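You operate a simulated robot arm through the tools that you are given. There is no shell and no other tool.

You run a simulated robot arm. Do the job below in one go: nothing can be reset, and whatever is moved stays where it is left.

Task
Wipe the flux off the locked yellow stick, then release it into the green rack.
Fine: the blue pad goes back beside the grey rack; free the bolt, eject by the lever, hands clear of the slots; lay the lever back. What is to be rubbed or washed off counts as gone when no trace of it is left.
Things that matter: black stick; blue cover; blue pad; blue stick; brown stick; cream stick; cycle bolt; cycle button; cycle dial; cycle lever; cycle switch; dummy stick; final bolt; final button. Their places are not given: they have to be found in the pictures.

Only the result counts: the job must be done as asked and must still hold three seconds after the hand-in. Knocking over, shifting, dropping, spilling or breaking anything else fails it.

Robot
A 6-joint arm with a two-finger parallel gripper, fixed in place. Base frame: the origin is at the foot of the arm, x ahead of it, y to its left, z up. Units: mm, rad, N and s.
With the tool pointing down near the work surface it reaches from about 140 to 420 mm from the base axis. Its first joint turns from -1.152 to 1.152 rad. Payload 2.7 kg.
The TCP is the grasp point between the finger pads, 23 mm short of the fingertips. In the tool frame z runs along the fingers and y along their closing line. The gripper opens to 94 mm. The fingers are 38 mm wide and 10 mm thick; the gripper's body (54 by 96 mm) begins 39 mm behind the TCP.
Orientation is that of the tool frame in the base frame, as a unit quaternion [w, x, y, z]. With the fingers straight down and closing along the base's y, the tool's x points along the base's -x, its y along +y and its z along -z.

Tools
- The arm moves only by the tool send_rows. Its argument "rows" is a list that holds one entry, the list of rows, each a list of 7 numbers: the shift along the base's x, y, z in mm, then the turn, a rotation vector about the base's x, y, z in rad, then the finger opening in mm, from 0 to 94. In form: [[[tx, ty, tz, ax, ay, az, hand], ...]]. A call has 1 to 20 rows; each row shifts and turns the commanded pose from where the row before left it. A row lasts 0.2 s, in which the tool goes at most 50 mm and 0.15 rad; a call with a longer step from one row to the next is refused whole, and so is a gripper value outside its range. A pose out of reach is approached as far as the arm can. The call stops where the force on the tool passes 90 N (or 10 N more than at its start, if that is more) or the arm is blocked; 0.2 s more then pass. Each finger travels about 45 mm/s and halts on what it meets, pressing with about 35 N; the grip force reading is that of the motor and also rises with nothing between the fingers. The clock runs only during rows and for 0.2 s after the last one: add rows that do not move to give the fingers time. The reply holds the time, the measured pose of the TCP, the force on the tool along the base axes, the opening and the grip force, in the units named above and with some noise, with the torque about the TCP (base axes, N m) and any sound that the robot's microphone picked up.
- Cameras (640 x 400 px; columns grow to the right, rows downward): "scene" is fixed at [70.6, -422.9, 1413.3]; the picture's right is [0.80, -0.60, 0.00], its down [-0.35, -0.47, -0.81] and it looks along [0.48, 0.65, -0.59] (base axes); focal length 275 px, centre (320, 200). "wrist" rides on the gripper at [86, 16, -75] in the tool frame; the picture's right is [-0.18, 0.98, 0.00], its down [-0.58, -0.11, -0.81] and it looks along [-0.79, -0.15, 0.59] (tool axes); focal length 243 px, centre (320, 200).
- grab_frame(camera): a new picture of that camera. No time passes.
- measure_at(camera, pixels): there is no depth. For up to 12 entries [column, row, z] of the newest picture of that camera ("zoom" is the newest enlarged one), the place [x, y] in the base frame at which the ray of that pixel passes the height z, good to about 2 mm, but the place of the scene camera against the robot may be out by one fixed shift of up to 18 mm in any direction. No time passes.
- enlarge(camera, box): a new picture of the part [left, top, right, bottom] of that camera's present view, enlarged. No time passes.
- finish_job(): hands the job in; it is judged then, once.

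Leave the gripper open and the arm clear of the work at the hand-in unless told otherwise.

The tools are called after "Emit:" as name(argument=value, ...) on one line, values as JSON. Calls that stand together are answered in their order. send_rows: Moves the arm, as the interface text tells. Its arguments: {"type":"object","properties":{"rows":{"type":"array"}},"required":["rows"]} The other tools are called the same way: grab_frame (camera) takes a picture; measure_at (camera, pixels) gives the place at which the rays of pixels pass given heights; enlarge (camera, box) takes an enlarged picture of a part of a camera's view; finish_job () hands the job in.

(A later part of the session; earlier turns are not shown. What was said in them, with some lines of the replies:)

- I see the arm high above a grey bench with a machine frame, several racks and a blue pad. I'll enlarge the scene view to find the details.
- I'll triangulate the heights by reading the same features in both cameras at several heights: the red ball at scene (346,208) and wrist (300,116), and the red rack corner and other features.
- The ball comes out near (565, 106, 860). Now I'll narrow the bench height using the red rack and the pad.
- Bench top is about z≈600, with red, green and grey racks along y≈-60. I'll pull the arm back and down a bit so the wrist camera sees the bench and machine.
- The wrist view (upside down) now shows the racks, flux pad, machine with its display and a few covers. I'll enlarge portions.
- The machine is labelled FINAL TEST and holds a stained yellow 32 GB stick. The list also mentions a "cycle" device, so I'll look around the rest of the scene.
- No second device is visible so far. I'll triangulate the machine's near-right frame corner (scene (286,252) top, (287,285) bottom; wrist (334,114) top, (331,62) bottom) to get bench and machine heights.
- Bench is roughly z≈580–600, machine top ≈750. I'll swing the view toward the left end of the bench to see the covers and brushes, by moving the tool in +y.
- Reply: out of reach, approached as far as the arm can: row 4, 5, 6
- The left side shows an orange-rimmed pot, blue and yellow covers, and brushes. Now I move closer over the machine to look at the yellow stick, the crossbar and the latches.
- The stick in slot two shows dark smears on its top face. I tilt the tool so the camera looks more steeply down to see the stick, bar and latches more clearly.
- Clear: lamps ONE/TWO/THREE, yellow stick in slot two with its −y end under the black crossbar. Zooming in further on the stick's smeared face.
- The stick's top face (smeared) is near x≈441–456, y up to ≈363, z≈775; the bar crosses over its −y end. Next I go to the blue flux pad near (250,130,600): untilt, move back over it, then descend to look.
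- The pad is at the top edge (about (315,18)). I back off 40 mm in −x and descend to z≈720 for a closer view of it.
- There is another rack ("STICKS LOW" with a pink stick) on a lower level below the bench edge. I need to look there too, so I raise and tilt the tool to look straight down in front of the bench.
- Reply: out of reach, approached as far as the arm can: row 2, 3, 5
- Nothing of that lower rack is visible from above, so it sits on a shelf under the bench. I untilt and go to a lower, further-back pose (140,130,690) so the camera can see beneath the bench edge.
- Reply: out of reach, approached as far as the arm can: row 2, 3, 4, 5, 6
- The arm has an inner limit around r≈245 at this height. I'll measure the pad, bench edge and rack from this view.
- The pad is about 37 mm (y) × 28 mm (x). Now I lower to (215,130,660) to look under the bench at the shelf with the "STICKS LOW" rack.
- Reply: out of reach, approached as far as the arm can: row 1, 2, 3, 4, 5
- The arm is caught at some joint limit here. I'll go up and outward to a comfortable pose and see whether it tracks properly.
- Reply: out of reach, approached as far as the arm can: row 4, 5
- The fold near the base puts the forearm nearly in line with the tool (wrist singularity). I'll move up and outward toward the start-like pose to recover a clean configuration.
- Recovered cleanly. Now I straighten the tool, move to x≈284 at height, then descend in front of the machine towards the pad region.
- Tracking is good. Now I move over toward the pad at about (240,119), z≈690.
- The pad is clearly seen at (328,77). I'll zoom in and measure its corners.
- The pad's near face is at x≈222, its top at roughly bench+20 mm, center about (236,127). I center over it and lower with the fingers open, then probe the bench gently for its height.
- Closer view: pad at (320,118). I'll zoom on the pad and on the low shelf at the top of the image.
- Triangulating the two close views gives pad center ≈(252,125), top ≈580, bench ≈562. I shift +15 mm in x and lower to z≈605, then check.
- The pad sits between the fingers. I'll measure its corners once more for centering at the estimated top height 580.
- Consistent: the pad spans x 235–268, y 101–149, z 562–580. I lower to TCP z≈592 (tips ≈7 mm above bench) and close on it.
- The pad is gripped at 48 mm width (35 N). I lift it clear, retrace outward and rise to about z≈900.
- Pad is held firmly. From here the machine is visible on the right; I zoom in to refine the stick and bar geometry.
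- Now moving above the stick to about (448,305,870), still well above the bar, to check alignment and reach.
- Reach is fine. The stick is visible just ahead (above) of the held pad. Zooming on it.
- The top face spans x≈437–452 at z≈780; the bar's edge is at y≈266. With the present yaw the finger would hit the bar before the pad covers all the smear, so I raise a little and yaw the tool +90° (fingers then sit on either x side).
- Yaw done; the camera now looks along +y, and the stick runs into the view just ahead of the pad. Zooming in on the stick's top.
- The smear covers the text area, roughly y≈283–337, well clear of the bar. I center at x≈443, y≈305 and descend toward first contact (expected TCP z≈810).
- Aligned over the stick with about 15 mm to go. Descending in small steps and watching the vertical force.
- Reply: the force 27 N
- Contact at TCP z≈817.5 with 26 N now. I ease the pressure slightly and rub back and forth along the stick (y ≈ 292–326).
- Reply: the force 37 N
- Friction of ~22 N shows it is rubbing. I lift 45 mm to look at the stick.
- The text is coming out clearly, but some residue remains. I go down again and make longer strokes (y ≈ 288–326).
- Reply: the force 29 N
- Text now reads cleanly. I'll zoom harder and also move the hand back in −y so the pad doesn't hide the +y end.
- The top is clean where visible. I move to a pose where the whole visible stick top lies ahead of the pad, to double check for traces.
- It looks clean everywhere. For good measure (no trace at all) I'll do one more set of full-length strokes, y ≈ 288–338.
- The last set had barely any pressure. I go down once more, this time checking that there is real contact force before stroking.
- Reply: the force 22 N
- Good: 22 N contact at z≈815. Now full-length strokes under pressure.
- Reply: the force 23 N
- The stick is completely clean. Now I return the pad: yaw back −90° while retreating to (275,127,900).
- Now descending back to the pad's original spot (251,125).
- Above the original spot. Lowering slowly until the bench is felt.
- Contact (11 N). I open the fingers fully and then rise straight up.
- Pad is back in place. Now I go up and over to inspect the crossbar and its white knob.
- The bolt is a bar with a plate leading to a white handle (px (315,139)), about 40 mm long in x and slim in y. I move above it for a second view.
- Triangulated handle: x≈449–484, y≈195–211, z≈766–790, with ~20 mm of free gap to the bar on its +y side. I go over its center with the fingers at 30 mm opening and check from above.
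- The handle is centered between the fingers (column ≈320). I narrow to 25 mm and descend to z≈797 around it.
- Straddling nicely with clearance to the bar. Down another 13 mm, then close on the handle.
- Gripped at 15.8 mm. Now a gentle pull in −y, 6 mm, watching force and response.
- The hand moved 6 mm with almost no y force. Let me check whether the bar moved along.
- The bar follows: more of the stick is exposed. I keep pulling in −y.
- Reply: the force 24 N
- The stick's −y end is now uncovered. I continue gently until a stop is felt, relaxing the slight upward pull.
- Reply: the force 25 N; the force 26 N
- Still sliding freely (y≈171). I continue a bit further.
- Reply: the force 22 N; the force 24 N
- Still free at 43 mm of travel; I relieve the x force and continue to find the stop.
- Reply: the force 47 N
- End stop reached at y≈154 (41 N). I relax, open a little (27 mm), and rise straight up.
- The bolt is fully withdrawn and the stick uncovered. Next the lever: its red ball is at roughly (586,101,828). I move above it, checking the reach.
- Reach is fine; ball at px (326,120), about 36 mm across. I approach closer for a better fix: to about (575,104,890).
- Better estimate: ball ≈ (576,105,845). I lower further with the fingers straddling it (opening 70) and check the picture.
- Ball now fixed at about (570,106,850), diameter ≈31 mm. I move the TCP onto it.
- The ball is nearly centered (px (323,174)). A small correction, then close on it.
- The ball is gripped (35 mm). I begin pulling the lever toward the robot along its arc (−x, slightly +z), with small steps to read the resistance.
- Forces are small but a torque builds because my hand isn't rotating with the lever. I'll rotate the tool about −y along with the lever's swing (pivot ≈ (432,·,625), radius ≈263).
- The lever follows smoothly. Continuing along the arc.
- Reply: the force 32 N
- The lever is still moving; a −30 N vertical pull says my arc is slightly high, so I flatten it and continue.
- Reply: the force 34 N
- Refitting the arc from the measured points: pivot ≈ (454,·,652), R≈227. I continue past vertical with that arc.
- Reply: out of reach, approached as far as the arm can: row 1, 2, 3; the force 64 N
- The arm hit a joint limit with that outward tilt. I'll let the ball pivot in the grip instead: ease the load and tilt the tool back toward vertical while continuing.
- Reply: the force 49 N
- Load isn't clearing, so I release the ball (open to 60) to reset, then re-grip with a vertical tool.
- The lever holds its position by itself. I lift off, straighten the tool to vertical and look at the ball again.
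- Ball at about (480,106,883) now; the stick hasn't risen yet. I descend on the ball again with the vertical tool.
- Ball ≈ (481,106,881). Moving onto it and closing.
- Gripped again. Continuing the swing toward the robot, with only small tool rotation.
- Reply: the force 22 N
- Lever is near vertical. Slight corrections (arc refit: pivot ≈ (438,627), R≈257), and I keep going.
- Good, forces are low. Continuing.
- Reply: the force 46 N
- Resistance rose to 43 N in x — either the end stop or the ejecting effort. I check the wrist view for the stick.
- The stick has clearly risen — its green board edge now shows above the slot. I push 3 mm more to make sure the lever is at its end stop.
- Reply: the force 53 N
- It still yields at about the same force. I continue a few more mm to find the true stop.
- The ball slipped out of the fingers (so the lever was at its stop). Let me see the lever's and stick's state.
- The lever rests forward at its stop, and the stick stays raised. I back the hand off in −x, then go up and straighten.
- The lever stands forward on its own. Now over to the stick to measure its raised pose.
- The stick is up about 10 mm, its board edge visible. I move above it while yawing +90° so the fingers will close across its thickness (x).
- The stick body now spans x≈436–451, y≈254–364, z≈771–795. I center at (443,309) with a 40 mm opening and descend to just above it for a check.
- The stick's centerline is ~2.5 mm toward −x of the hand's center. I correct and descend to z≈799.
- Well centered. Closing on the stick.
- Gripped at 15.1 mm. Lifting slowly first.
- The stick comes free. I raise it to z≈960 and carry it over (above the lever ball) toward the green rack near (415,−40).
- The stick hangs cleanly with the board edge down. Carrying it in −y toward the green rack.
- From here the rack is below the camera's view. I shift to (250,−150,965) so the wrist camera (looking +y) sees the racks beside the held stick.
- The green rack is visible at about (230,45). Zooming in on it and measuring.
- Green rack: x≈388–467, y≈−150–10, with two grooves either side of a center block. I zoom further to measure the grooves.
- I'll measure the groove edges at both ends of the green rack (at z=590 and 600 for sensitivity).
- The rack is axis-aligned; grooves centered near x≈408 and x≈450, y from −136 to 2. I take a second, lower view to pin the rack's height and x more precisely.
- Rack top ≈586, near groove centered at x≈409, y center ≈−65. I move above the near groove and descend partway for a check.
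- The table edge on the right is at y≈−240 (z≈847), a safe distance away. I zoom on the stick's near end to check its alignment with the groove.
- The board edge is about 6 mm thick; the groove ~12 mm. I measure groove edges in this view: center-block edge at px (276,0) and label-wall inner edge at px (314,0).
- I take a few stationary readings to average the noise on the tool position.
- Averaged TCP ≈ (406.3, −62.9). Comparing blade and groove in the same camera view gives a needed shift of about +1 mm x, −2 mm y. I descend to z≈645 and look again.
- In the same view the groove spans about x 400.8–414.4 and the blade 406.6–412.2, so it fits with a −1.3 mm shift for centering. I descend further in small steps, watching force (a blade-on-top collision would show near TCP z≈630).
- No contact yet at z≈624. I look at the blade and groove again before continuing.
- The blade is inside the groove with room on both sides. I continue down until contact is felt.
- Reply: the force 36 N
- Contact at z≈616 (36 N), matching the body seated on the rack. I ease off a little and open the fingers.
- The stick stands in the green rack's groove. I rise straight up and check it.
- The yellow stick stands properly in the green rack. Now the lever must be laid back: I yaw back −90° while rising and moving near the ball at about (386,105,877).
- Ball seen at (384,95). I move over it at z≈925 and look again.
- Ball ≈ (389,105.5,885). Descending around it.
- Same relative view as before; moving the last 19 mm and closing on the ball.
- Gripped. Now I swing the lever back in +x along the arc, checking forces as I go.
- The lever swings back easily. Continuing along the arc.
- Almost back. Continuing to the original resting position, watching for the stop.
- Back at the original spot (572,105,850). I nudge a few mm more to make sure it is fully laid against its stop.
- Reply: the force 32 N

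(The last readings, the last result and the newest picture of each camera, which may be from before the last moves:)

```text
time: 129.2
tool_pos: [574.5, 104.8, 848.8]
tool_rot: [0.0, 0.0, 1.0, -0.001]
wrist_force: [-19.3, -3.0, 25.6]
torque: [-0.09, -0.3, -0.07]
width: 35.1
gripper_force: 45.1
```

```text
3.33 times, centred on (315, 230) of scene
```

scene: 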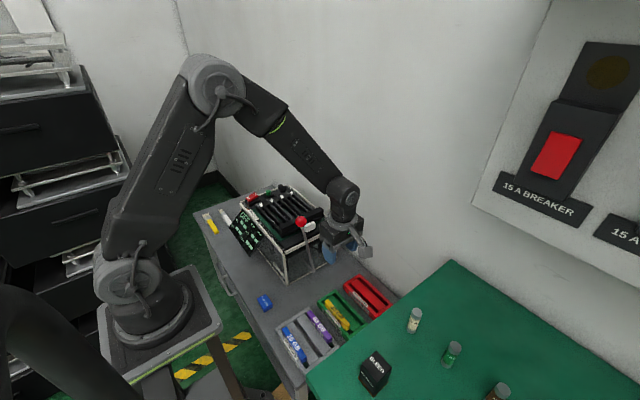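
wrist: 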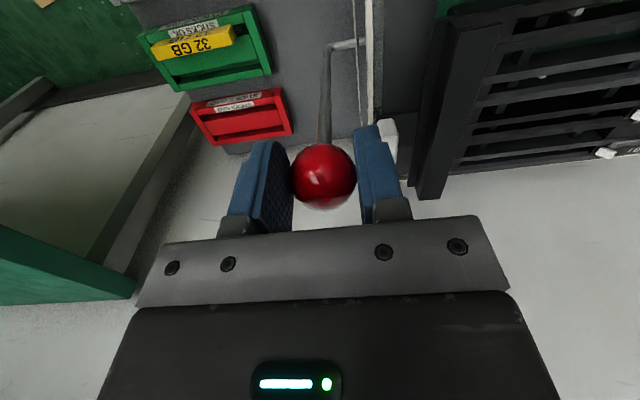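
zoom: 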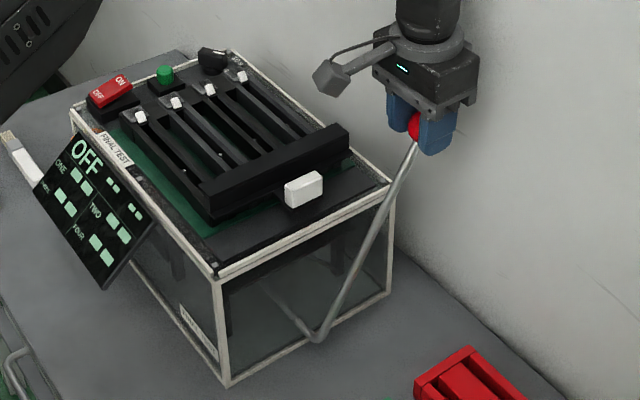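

The lever is against its stop (force rising). I release the ball and retreat upward to a clear pose.

Emit:
send_rows(rows=[[[-0.5, 0, 0.3, 0, 0, 0, 36], [0, 0, 0, 0, 0, 0, 60], [0, 0, 0, 0, 0, 0, 70], [0, 0, 20, 0, 0, 0, 70], [0, 0, 40, 0, 0, 0, 80], [0, 0, 45, 0, 0, 0, 94], [-25, 10, 40, 0, 0, 0, 94], [-30, 10, 35, 0, 0, 0, 94], [-35, 10, 30, 0, 0, 0, 94], [-35, 10, 30, 0, 0, 0, 94], [-25, 10, 25, 0, 0, 0, 94]]])

Emit:
grab_frame(camera="scene")

Emit:
enlarge(camera="scene", box=[190, 170, 400, 370])

Emit:
grab_frame(camera="wrist")

```text
time: 131.6
tool_pos: [423.5, 156.9, 1113.8]
tool_rot: [0.0, -0.001, 1.0, -0.001]
wrist_force: [-0.1, -0.4, 0.4]
torque: [0.01, -0.01, 0.03]
width: 93.8
gripper_force: 0.0
```

```text
taken
```

scene: 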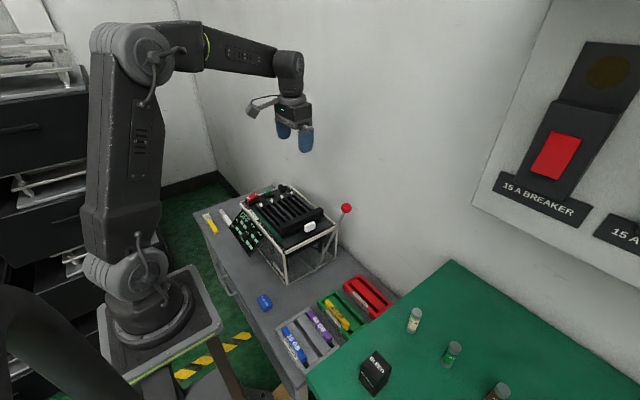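

```text
2.00 times, centred on (295, 270) of scene
```

zoom: 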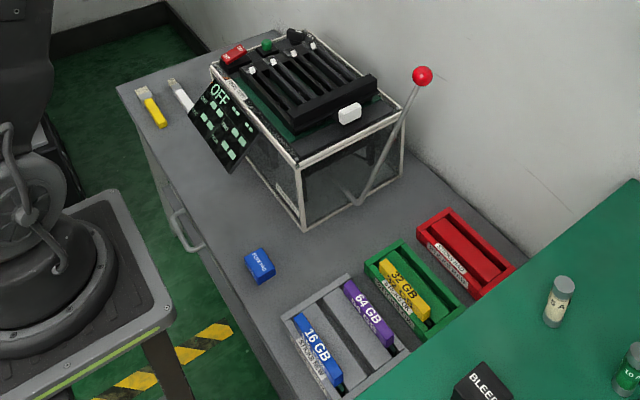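

```text
taken
```

wrist: 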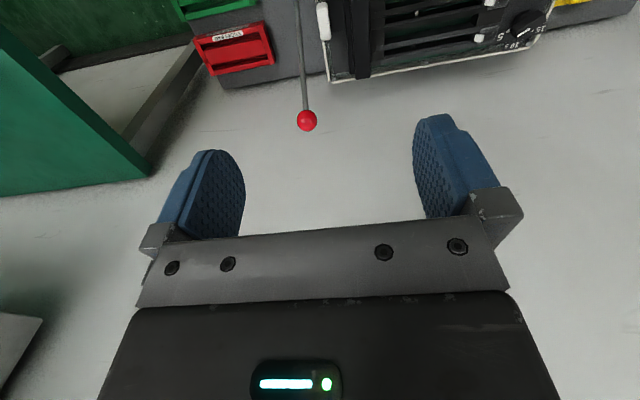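

Everything is in place: pad beside the grey rack, yellow stick in the green rack, bolt freed, lever laid back. As a last check I look at the stick closely, including its far (+x) side, for any flux trace — yawing and moving to the far side at safe height.

Emit:
enlarge(camera="scene", box=[305, 280, 375, 345])

Emit:
send_rows(rows=[[[8, -21, -10, 0, 0, 0.143, 94], [8, -21, -10, 0, 0, 0.143, 94], [8, -21, -10, 0, 0, 0.143, 94], [8, -21, -10, 0, 0, 0.143, 94], [8, -21, -10, 0, 0, 0.143, 94], [8, -21, -15, 0, 0, 0.143, 94], [8, -21, -15, 0, 0, 0.143, 94], [8, -21, -20, 0, 0, 0.143, 94], [8, -21, -20, 0, 0, 0.143, 94], [8, -21, -20, 0, 0, 0.143, 94], [8, -21, -20, 0, 0, 0.141, 94]]])

Emit:
grab_frame(camera="wrist")

```text
6.15 times, centred on (340, 312) of scene
```

zoom: 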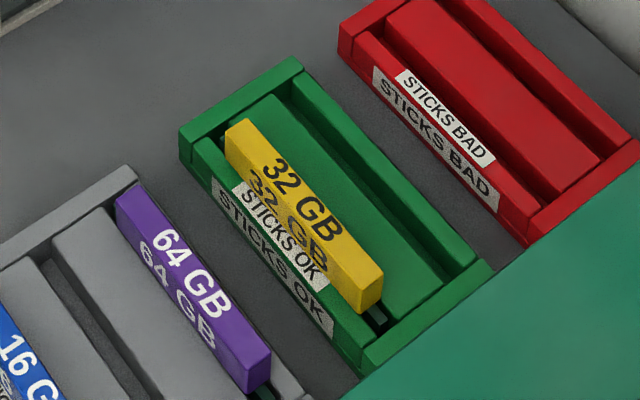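

```text
time: 134.0
tool_pos: [514.6, -75.8, 952.0]
tool_rot: [-0.001, 0.708, -0.706, 0.0]
wrist_force: [-0.2, 0.4, 0.1]
torque: [0.01, 0.01, 0.0]
width: 94.2
gripper_force: 0.1
```

```text
taken
```

wrist: 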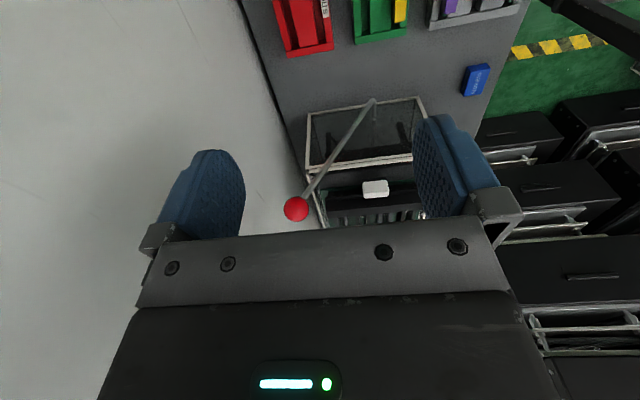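

Emit:
enlarge(camera="wrist", box=[360, 0, 430, 50])

Emit:
send_rows(rows=[[[0, -20, 0, 0, 0, 0, 94], [0, -20, 0, 0, 0, 0, 94]]])

Emit:
grab_frame(camera="wrist")

Emit:
enlarge(camera="wrist", box=[360, 0, 430, 50])

```text
8.00 times, centred on (395, 25) of wrist
```

zoom: 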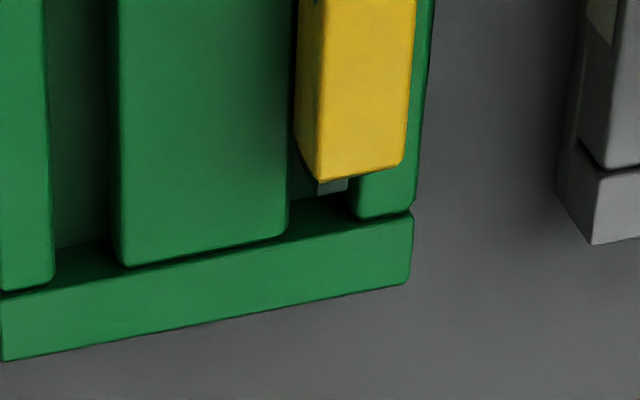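

```text
time: 134.6
tool_pos: [513.3, -115.8, 952.3]
tool_rot: [-0.001, 0.707, -0.707, 0.001]
wrist_force: [-0.3, 0.1, 0.3]
torque: [-0.01, 0.0, 0.02]
width: 94.0
gripper_force: 0.1
```

```text
taken
```

wrist: 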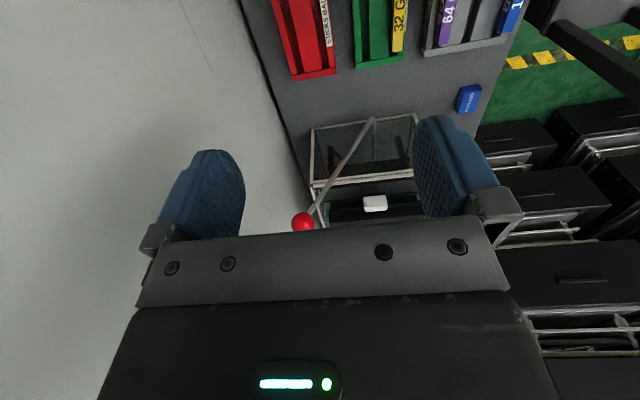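

```text
8.00 times, centred on (395, 25) of wrist
```

zoom: 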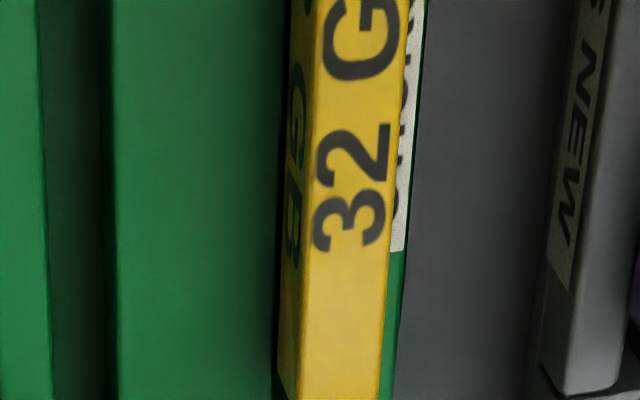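

The far side also shows clean lettering. One more small step to see the remaining part.

Emit:
send_rows(rows=[[[0, -20, 10, 0, 0, 0, 94], [0, -20, 10, 0, 0, 0, 94]]])

Emit:
grab_frame(camera="wrist")

Emit:
enlarge(camera="wrist", box=[355, 0, 435, 70])

```text
time: 135.2
tool_pos: [512.4, -156.4, 972.1]
tool_rot: [0.0, 0.708, -0.707, -0.001]
wrist_force: [-0.1, -0.8, 0.2]
torque: [0.02, -0.04, 0.02]
width: 94.0
gripper_force: 0.0
```

```text
taken
```

wrist: 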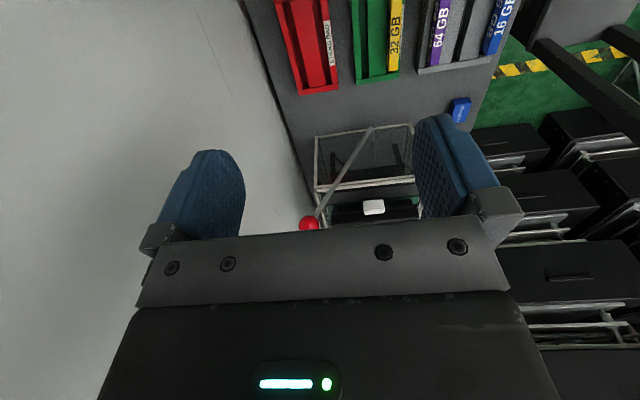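

```text
5.71 times, centred on (395, 35) of wrist
```

zoom: 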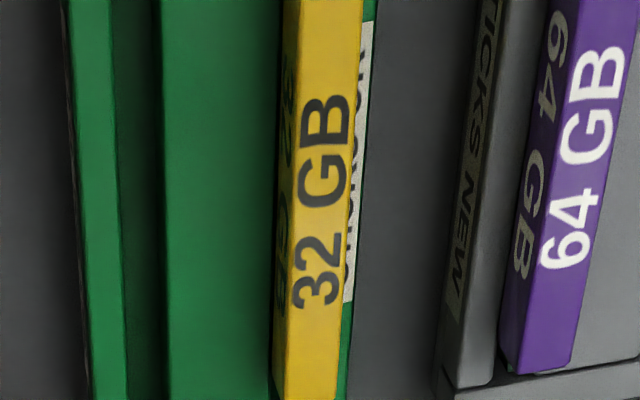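

The stick is clean on all visible faces. I retreat to a clear pose near the start and then hand in.

Emit:
send_rows(rows=[[[-5, 20, 20, 0, 0, -0.143, 94], [-8, 29, 20, 0, 0, -0.143, 94], [-8, 29, 20, 0, 0, -0.143, 94], [-8, 29, 20, 0, 0, -0.143, 94], [-8, 29, 15, 0, 0, -0.143, 94], [-8, 29, 15, 0, 0, -0.143, 94], [-8, 29, 15, 0, 0, -0.143, 94], [-8, 29, 10, 0, 0, -0.143, 94], [-8, 29, 10, 0, 0, -0.143, 94], [-8, 29, 5, 0, 0, -0.143, 94], [-8, 29, 0, 0, 0, -0.141, 94]]])

Emit:
grab_frame(camera="scene")

Emit:
enlarge(camera="scene", box=[190, 170, 400, 370])

```text
time: 137.6
tool_pos: [426.7, 153.5, 1123.6]
tool_rot: [0.001, -0.001, 1.0, 0.0]
wrist_force: [0.3, 0.4, 0.3]
torque: [-0.05, 0.01, 0.03]
width: 94.0
gripper_force: 0.0
```

```text
taken
```

scene: 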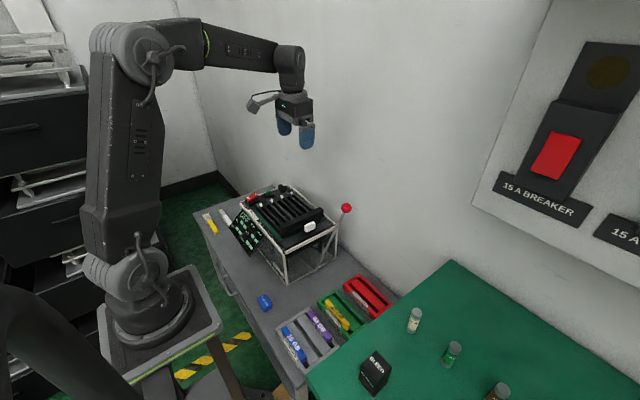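

```text
2.00 times, centred on (295, 270) of scene
```

zoom: 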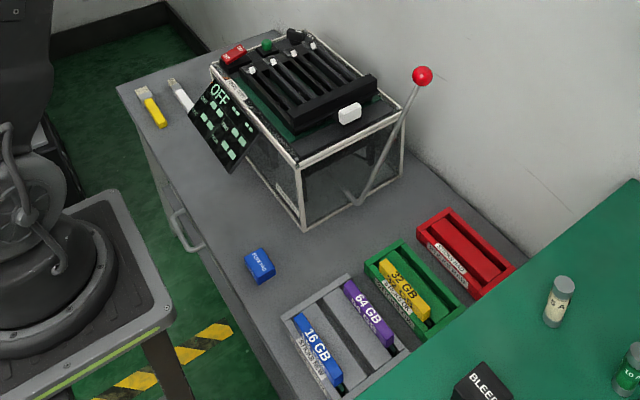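

The final state matches the job:
- The stick is clean and stands in the green rack.
- The pad is back beside the grey rack.
- The bolt is freed and the lever is laid back.
- The gripper is open and the arm is clear of the work.

I'm handing the job in now.

Emit:
finish_job()

```text
The job is handed in.
```

I wiped the flux off the locked yellow 32 GB stick, ejected it and set it in the green rack. The job is handed in.

- **Flux:** close-ups after wiping, and again once the stick was in the rack, showed no trace on its top or long sides.
- **Blue pad:** it is back at its original spot beside the grey rack.
- **Bolt:** I pulled it back to its stop, which freed the stick. I left it open, since you did not ask for it to be closed again.
- **Eject lever:** I pulled it to its stop, with the hand clear of the slots, and the stick rose. After the stick was in the rack I laid the lever back against its rest stop. The ball slipped out of the fingers once at the end of the pull, but the lever stayed put.
- **End state:** nothing else looks moved in the final pictures. The gripper is open and the arm is clear of the work.

I never saw a "cycle" device. One may be on the shelf under the bench, which I could only partly see.
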